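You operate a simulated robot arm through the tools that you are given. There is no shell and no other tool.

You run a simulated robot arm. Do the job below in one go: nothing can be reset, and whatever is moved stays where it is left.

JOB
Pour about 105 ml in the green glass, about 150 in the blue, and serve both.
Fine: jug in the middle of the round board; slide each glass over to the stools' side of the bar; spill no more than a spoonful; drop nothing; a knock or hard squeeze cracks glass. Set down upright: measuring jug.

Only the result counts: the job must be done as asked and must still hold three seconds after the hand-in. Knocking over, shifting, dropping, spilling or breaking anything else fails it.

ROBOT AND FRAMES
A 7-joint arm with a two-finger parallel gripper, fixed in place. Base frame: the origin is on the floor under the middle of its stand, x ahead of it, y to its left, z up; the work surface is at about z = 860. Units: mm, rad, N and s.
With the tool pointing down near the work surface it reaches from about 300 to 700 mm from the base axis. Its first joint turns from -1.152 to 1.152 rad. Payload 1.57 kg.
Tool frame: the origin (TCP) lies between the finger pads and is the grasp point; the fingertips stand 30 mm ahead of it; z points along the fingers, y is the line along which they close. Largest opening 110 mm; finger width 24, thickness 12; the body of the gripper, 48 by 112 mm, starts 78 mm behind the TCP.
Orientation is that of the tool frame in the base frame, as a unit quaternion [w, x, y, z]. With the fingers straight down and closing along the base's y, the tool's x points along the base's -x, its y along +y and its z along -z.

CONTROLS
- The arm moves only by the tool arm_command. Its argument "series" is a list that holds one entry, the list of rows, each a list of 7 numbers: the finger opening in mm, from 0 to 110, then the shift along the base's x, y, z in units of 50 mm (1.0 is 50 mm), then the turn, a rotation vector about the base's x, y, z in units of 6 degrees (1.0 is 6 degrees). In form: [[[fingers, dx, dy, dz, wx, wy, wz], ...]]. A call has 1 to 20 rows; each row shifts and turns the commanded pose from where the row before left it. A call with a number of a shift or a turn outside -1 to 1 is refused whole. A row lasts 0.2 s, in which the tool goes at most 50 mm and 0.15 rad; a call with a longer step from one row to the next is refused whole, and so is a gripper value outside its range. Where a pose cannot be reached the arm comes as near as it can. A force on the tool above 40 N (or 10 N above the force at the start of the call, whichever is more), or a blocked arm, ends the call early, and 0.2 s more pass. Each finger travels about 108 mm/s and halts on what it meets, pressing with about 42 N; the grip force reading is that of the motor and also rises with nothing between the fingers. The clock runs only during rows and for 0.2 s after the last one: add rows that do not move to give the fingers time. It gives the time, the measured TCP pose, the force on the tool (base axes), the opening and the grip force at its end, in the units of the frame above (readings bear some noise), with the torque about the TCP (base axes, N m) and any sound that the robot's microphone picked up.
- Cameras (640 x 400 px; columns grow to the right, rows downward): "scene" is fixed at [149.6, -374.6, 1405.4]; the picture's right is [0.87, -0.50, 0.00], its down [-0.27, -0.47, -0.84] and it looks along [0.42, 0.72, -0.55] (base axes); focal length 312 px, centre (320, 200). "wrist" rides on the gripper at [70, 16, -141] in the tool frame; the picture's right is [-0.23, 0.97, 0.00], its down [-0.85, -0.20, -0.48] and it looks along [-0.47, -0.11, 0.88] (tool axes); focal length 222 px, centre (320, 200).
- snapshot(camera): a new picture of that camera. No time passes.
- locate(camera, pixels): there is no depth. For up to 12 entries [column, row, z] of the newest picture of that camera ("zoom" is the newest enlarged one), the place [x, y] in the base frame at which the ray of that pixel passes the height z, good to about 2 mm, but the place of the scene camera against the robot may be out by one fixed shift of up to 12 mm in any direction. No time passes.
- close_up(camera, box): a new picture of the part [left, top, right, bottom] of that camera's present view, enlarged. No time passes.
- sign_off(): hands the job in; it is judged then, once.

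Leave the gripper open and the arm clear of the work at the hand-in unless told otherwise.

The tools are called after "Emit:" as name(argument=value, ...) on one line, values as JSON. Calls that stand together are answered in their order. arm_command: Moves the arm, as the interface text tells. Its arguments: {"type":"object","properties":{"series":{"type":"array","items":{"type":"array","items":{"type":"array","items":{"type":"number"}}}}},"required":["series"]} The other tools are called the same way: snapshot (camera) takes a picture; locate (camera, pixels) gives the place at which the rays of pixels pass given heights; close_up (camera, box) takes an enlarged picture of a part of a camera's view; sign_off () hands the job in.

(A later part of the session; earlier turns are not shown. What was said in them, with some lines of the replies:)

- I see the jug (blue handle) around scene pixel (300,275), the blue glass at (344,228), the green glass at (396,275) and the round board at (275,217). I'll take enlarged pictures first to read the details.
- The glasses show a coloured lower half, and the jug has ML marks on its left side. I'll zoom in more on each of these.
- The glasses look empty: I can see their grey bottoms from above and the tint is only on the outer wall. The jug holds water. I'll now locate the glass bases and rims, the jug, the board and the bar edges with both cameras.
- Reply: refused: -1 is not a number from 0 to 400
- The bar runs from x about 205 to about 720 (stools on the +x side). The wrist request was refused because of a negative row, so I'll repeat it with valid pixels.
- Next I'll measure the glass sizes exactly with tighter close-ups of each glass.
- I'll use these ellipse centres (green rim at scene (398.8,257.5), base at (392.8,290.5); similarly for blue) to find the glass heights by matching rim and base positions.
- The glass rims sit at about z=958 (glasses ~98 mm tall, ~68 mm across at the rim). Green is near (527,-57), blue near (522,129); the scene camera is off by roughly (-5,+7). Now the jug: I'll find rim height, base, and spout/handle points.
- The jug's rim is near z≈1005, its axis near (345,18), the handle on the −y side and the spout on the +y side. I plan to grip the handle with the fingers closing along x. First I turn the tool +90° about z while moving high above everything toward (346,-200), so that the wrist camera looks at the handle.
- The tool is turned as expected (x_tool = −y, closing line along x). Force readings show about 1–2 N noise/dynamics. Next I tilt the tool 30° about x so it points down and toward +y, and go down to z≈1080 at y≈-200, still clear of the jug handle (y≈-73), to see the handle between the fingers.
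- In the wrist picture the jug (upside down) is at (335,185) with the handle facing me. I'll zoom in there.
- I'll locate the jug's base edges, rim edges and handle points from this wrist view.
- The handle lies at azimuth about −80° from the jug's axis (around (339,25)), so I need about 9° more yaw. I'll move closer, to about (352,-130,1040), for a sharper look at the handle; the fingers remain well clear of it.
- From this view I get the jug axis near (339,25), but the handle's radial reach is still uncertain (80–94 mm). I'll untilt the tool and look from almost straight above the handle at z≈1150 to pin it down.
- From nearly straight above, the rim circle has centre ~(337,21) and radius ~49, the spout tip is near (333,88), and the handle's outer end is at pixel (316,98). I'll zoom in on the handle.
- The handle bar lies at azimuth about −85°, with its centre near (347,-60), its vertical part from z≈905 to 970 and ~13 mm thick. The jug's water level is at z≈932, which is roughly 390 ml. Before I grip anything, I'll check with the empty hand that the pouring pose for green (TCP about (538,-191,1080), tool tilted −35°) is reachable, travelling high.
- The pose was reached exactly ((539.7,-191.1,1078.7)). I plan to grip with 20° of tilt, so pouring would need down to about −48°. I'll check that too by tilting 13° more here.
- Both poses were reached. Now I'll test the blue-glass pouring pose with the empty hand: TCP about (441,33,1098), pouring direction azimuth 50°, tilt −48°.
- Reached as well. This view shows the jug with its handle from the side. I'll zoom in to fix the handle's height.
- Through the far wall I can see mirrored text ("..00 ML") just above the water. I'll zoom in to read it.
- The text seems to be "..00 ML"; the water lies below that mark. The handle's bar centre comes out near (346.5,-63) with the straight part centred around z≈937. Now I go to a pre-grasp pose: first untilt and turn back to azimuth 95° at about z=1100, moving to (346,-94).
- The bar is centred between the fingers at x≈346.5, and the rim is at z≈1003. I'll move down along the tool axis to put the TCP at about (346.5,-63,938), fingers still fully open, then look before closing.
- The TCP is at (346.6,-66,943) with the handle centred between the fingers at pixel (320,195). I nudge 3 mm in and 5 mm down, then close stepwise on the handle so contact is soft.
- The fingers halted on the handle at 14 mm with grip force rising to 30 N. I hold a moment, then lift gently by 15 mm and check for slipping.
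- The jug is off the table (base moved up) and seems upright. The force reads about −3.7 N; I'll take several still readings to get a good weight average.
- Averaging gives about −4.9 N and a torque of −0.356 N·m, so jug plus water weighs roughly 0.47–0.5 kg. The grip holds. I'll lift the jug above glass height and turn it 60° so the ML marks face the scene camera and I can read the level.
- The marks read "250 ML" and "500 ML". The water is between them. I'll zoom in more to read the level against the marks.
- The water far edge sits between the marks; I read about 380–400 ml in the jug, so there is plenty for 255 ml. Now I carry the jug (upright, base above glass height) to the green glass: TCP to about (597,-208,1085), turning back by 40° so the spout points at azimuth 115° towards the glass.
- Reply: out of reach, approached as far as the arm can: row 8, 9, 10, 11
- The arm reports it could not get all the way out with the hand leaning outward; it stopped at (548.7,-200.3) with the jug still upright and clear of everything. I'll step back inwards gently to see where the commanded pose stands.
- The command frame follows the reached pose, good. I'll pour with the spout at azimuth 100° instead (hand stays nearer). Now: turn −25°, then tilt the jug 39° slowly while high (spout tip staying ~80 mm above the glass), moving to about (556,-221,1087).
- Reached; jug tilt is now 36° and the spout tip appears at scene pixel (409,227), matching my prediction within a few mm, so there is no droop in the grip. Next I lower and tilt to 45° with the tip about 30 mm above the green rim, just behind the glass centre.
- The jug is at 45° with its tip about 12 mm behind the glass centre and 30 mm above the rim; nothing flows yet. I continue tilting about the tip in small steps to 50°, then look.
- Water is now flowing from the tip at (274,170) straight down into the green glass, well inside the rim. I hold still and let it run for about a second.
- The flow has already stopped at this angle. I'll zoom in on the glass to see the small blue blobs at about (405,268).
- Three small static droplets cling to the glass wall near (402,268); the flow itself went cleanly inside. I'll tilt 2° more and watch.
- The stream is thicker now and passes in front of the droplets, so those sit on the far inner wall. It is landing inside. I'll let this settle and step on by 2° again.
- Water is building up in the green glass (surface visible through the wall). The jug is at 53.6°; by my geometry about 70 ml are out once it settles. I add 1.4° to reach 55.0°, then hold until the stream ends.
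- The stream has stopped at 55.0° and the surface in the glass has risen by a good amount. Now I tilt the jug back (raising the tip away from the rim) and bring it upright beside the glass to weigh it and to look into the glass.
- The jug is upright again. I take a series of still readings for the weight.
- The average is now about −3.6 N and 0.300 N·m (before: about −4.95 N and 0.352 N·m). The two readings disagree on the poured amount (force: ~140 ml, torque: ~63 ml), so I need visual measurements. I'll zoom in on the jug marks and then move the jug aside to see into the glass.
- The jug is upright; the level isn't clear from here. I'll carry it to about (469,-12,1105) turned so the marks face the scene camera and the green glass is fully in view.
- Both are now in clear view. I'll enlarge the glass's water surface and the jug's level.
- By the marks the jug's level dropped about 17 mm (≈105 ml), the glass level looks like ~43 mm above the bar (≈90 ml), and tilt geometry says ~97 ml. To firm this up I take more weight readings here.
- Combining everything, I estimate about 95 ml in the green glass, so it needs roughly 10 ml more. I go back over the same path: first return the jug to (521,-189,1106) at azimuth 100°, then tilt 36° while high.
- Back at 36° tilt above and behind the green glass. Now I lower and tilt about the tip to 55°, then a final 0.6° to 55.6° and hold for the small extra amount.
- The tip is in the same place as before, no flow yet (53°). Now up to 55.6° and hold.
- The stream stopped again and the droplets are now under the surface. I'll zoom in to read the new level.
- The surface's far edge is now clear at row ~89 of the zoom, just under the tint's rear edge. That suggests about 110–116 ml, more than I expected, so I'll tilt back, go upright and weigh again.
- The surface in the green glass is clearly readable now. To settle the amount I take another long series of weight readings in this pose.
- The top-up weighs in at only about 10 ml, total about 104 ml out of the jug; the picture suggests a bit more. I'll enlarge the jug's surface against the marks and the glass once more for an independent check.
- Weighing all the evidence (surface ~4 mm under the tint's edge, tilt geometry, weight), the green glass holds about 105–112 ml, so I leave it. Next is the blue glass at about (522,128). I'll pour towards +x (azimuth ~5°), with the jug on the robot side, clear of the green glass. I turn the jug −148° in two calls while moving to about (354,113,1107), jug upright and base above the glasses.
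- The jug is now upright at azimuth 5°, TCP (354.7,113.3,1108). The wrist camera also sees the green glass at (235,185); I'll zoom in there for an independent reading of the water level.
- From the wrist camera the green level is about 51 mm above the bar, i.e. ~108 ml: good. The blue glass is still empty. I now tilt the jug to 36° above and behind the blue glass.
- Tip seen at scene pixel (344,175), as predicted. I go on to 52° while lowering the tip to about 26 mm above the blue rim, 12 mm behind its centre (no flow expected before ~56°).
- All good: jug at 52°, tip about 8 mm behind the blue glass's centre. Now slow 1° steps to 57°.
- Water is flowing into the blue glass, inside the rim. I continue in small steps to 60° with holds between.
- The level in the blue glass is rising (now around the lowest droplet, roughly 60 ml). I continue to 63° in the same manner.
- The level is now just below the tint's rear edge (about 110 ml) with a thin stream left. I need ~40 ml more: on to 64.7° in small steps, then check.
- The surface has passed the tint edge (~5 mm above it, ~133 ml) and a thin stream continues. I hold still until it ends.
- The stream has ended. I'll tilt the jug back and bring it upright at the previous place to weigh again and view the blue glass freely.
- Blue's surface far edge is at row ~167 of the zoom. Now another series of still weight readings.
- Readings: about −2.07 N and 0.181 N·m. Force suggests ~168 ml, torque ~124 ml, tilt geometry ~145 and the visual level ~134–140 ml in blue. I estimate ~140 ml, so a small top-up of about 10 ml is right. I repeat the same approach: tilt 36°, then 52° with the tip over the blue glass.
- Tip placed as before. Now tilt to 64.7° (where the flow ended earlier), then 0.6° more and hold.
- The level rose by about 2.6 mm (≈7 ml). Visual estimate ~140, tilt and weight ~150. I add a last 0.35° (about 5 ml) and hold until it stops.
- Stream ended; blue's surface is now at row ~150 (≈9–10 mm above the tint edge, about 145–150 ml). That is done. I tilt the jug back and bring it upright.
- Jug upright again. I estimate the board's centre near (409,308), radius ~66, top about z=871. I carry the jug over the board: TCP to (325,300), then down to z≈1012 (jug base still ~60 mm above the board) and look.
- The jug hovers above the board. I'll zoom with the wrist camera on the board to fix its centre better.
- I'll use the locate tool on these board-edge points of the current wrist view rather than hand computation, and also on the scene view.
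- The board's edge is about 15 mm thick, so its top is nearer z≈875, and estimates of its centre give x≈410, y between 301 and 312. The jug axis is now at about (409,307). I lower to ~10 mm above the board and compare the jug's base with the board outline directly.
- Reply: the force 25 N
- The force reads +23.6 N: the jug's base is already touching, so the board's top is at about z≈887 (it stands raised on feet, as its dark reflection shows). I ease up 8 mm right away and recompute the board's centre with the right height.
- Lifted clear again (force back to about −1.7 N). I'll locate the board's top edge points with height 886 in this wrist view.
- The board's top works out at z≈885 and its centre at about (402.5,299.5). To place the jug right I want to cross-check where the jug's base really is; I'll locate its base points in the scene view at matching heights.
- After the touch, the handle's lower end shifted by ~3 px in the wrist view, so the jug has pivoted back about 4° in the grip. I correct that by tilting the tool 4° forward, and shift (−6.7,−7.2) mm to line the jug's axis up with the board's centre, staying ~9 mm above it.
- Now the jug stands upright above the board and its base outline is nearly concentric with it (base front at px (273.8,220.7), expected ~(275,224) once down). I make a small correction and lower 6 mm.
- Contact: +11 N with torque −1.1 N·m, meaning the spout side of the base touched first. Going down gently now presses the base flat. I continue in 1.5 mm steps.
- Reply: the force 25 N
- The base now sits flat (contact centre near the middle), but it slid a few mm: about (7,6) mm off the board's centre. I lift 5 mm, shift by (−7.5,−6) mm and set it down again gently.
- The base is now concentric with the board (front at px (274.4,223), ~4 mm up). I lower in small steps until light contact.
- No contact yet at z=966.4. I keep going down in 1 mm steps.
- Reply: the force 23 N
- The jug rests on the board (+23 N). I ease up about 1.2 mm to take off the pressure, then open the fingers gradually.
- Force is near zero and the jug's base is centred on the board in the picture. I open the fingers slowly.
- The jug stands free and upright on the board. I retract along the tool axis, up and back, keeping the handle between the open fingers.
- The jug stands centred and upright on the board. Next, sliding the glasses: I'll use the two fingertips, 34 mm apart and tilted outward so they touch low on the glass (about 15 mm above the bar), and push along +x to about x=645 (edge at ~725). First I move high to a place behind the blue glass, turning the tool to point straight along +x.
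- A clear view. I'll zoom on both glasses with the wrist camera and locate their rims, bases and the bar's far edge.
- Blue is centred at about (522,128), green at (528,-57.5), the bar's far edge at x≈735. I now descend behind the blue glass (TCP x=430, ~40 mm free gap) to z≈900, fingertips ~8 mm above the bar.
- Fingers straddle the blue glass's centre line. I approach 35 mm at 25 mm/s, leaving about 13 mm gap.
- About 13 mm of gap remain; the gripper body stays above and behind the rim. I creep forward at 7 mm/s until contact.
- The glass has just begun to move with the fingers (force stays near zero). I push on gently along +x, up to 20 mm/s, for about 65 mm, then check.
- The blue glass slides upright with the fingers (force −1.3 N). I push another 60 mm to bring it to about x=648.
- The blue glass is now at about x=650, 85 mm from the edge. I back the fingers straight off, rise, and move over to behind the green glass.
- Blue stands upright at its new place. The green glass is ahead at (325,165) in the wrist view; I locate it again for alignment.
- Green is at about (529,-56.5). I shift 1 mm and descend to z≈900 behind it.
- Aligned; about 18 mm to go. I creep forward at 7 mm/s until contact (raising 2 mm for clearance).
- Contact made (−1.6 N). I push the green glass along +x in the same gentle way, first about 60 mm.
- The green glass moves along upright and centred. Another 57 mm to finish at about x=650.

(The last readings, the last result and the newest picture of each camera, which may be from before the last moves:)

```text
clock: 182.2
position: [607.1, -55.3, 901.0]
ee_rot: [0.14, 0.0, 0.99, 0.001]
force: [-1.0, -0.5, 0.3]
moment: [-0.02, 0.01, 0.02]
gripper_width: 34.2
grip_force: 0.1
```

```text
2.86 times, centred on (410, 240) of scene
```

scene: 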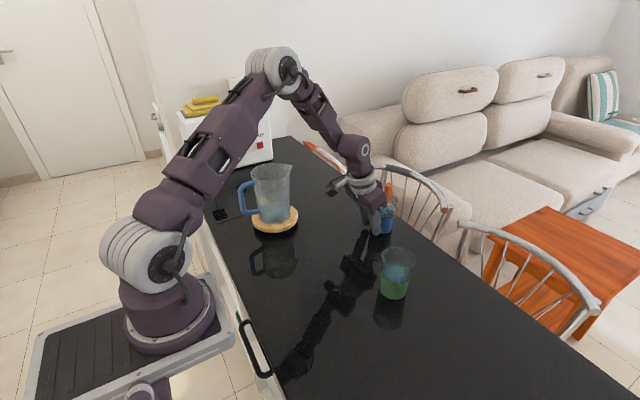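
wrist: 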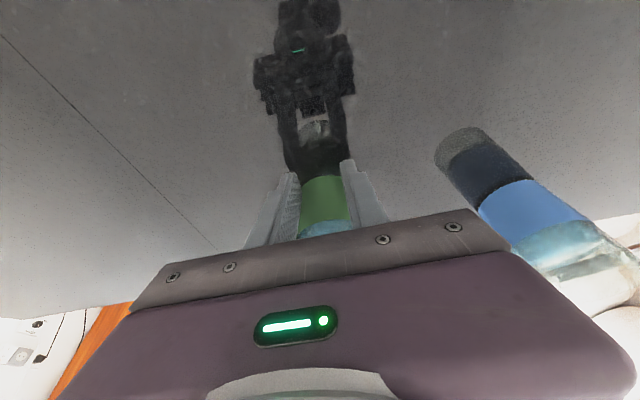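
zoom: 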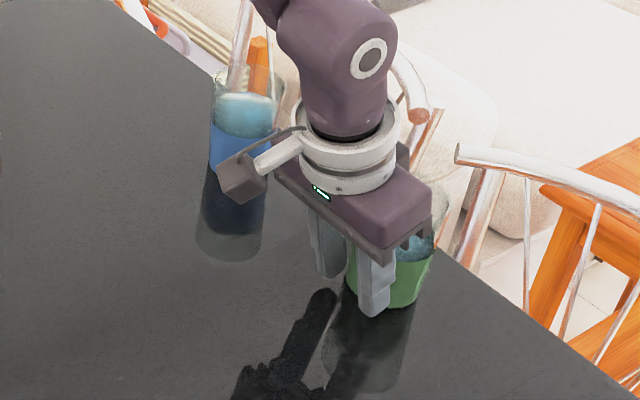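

Both glasses are now at the stools' side. I back the fingers straight off, rise well clear, return towards the middle behind and open the gripper.

Emit:
arm_command(series=[[[34, -0.05, 0, 0, 0, 0, 0], [34, -0.2, 0, 0, 0, 0, 0], [34, -0.5, 0, 0, 0, 0, 0], [34, -0.7, 0, 0, 0, 0, 0], [34, -0.6, 0, 0.4, 0, 0, 0], [34, -0.3, 0, 0.8, 0, 0, 0], [34, -0.2, 0, 0.9, 0, 0, 0], [34, 0, 0, 0.9, 0, 0, 0], [50, 0, 0, 0.9, 0, 0, 0], [80, 0, 0, 0.9, 0, 0, 0], [110, 0, 0, 0.9, 0, 0, 0], [110, 0, 0, 0.5, 0, 0, 0], [110, 0, 0, 0, 0, 0, 0]]])

Emit:
snapshot(camera="scene")

Emit:
snapshot(camera="wrist")

Emit:
close_up(camera="scene", box=[340, 170, 480, 310])

```text
clock: 185.0
position: [477.9, -56.4, 1211.3]
ee_rot: [0.14, 0.001, 0.99, 0.002]
force: [0.3, 0.8, 0.0]
moment: [-0.03, 0.03, 0.01]
gripper_width: 110.2
grip_force: 0.1
```

```text
taken
```

scene: 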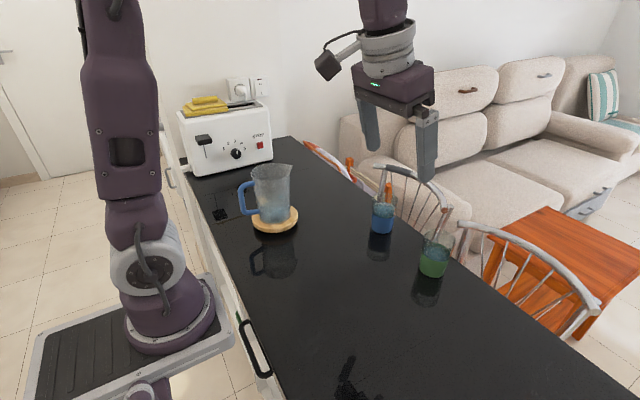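

```text
taken
```

wrist: 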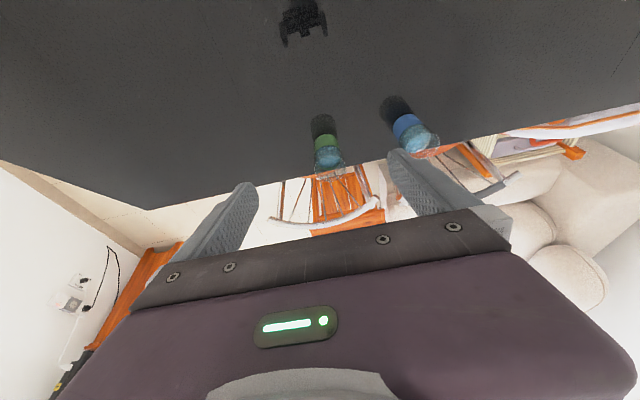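

```text
2.86 times, centred on (410, 240) of scene
```

zoom: 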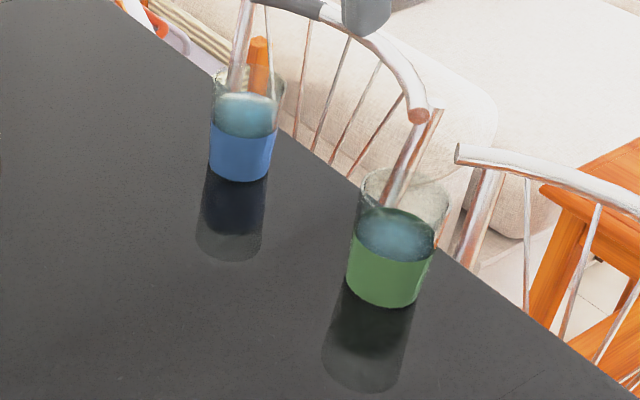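

Both glasses stand upright near the stools' edge and the gripper is open and high. I check their final positions, look for spills on the bar, and recheck the jug.

Emit:
locate(camera="wrist", pixels=[[326, 137, 860], [402, 117, 860], [328, 166, 958], [424, 143, 958], [200, 199, 860], [480, 140, 860]])

Emit:
close_up(camera="wrist", box=[290, 85, 460, 190])

Emit:
close_up(camera="scene", box=[300, 200, 460, 330])

Emit:
close_up(camera="scene", box=[225, 155, 320, 250])

```text
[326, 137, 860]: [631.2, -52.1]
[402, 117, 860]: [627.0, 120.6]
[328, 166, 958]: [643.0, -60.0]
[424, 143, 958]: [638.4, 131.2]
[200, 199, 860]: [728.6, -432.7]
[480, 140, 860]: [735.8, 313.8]
```

```text
3.76 times, centred on (375, 138) of wrist
```

zoom: 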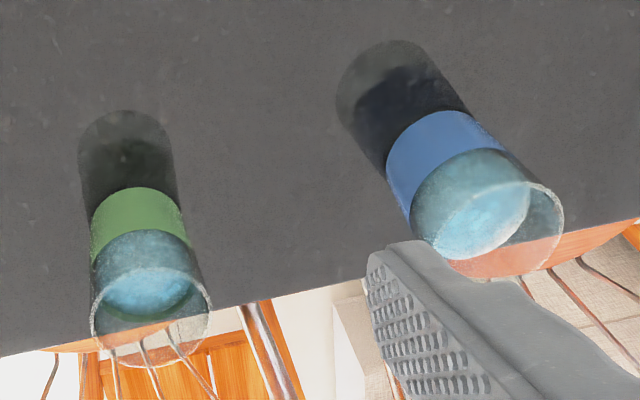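

```text
3.08 times, centred on (380, 265) of scene
```

zoom: 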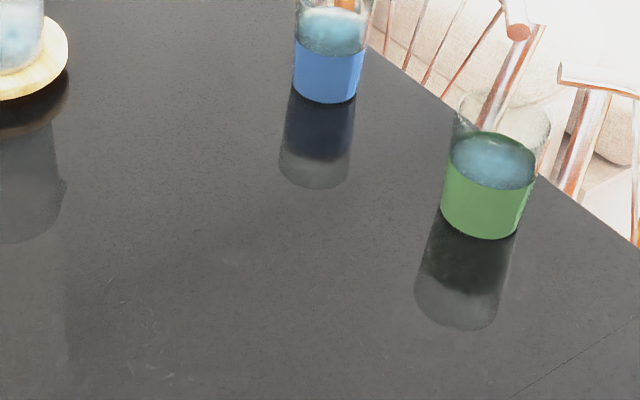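

```text
4.21 times, centred on (272, 202) of scene
```

zoom: 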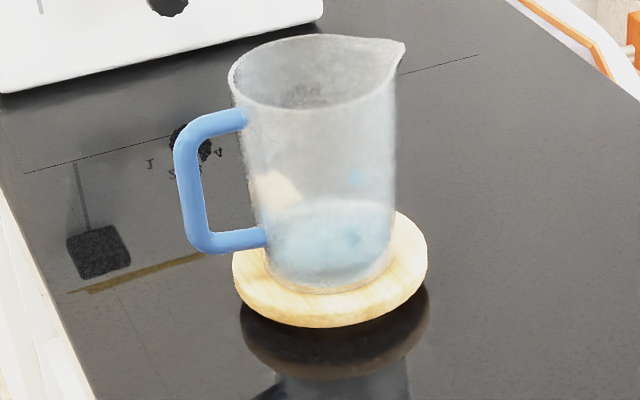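

Everything checks out:
- **Glasses:** both stand upright at about x=650 with the water in them, roughly 80 mm from the stools' edge (x≈732). No drops show on the bar.
- **Jug:** it stands upright in the middle of the round board.
- **Arm:** the gripper is open at z≈1211, clear of everything.

I'm handing the job in.

Emit:
sign_off()

```text
The job is handed in.
```

I poured both glasses, slid them to the stools' side and handed the job in. The amounts are estimates, because my different measurements disagreed.

- **Green glass:** about 105–112 ml (asked: 105). I read about 108 ml from the water level in the glass and 104–113 ml from the jug's weight and tilt. The jug's own marks suggested about 124 ml.
- **Blue glass:** about 145–150 ml (asked: 150). The water level in the glass suggested about 143 ml, and the jug's weight and tilt about 155 ml.
- **Glasses' place:** both stand upright about 80 mm from the stools' edge. I pushed them low and slowly, with little force.
- **Jug:** it stands upright in the middle of the round board. On the first try it touched the board sooner than I expected and tilted slightly in the grip. I straightened it, re-centred it and set it down again; the board did not move.
- **Spills and damage:** I saw no water on the bar, and nothing was dropped or knocked over.

The gripper is open and the arm is well above the bar.
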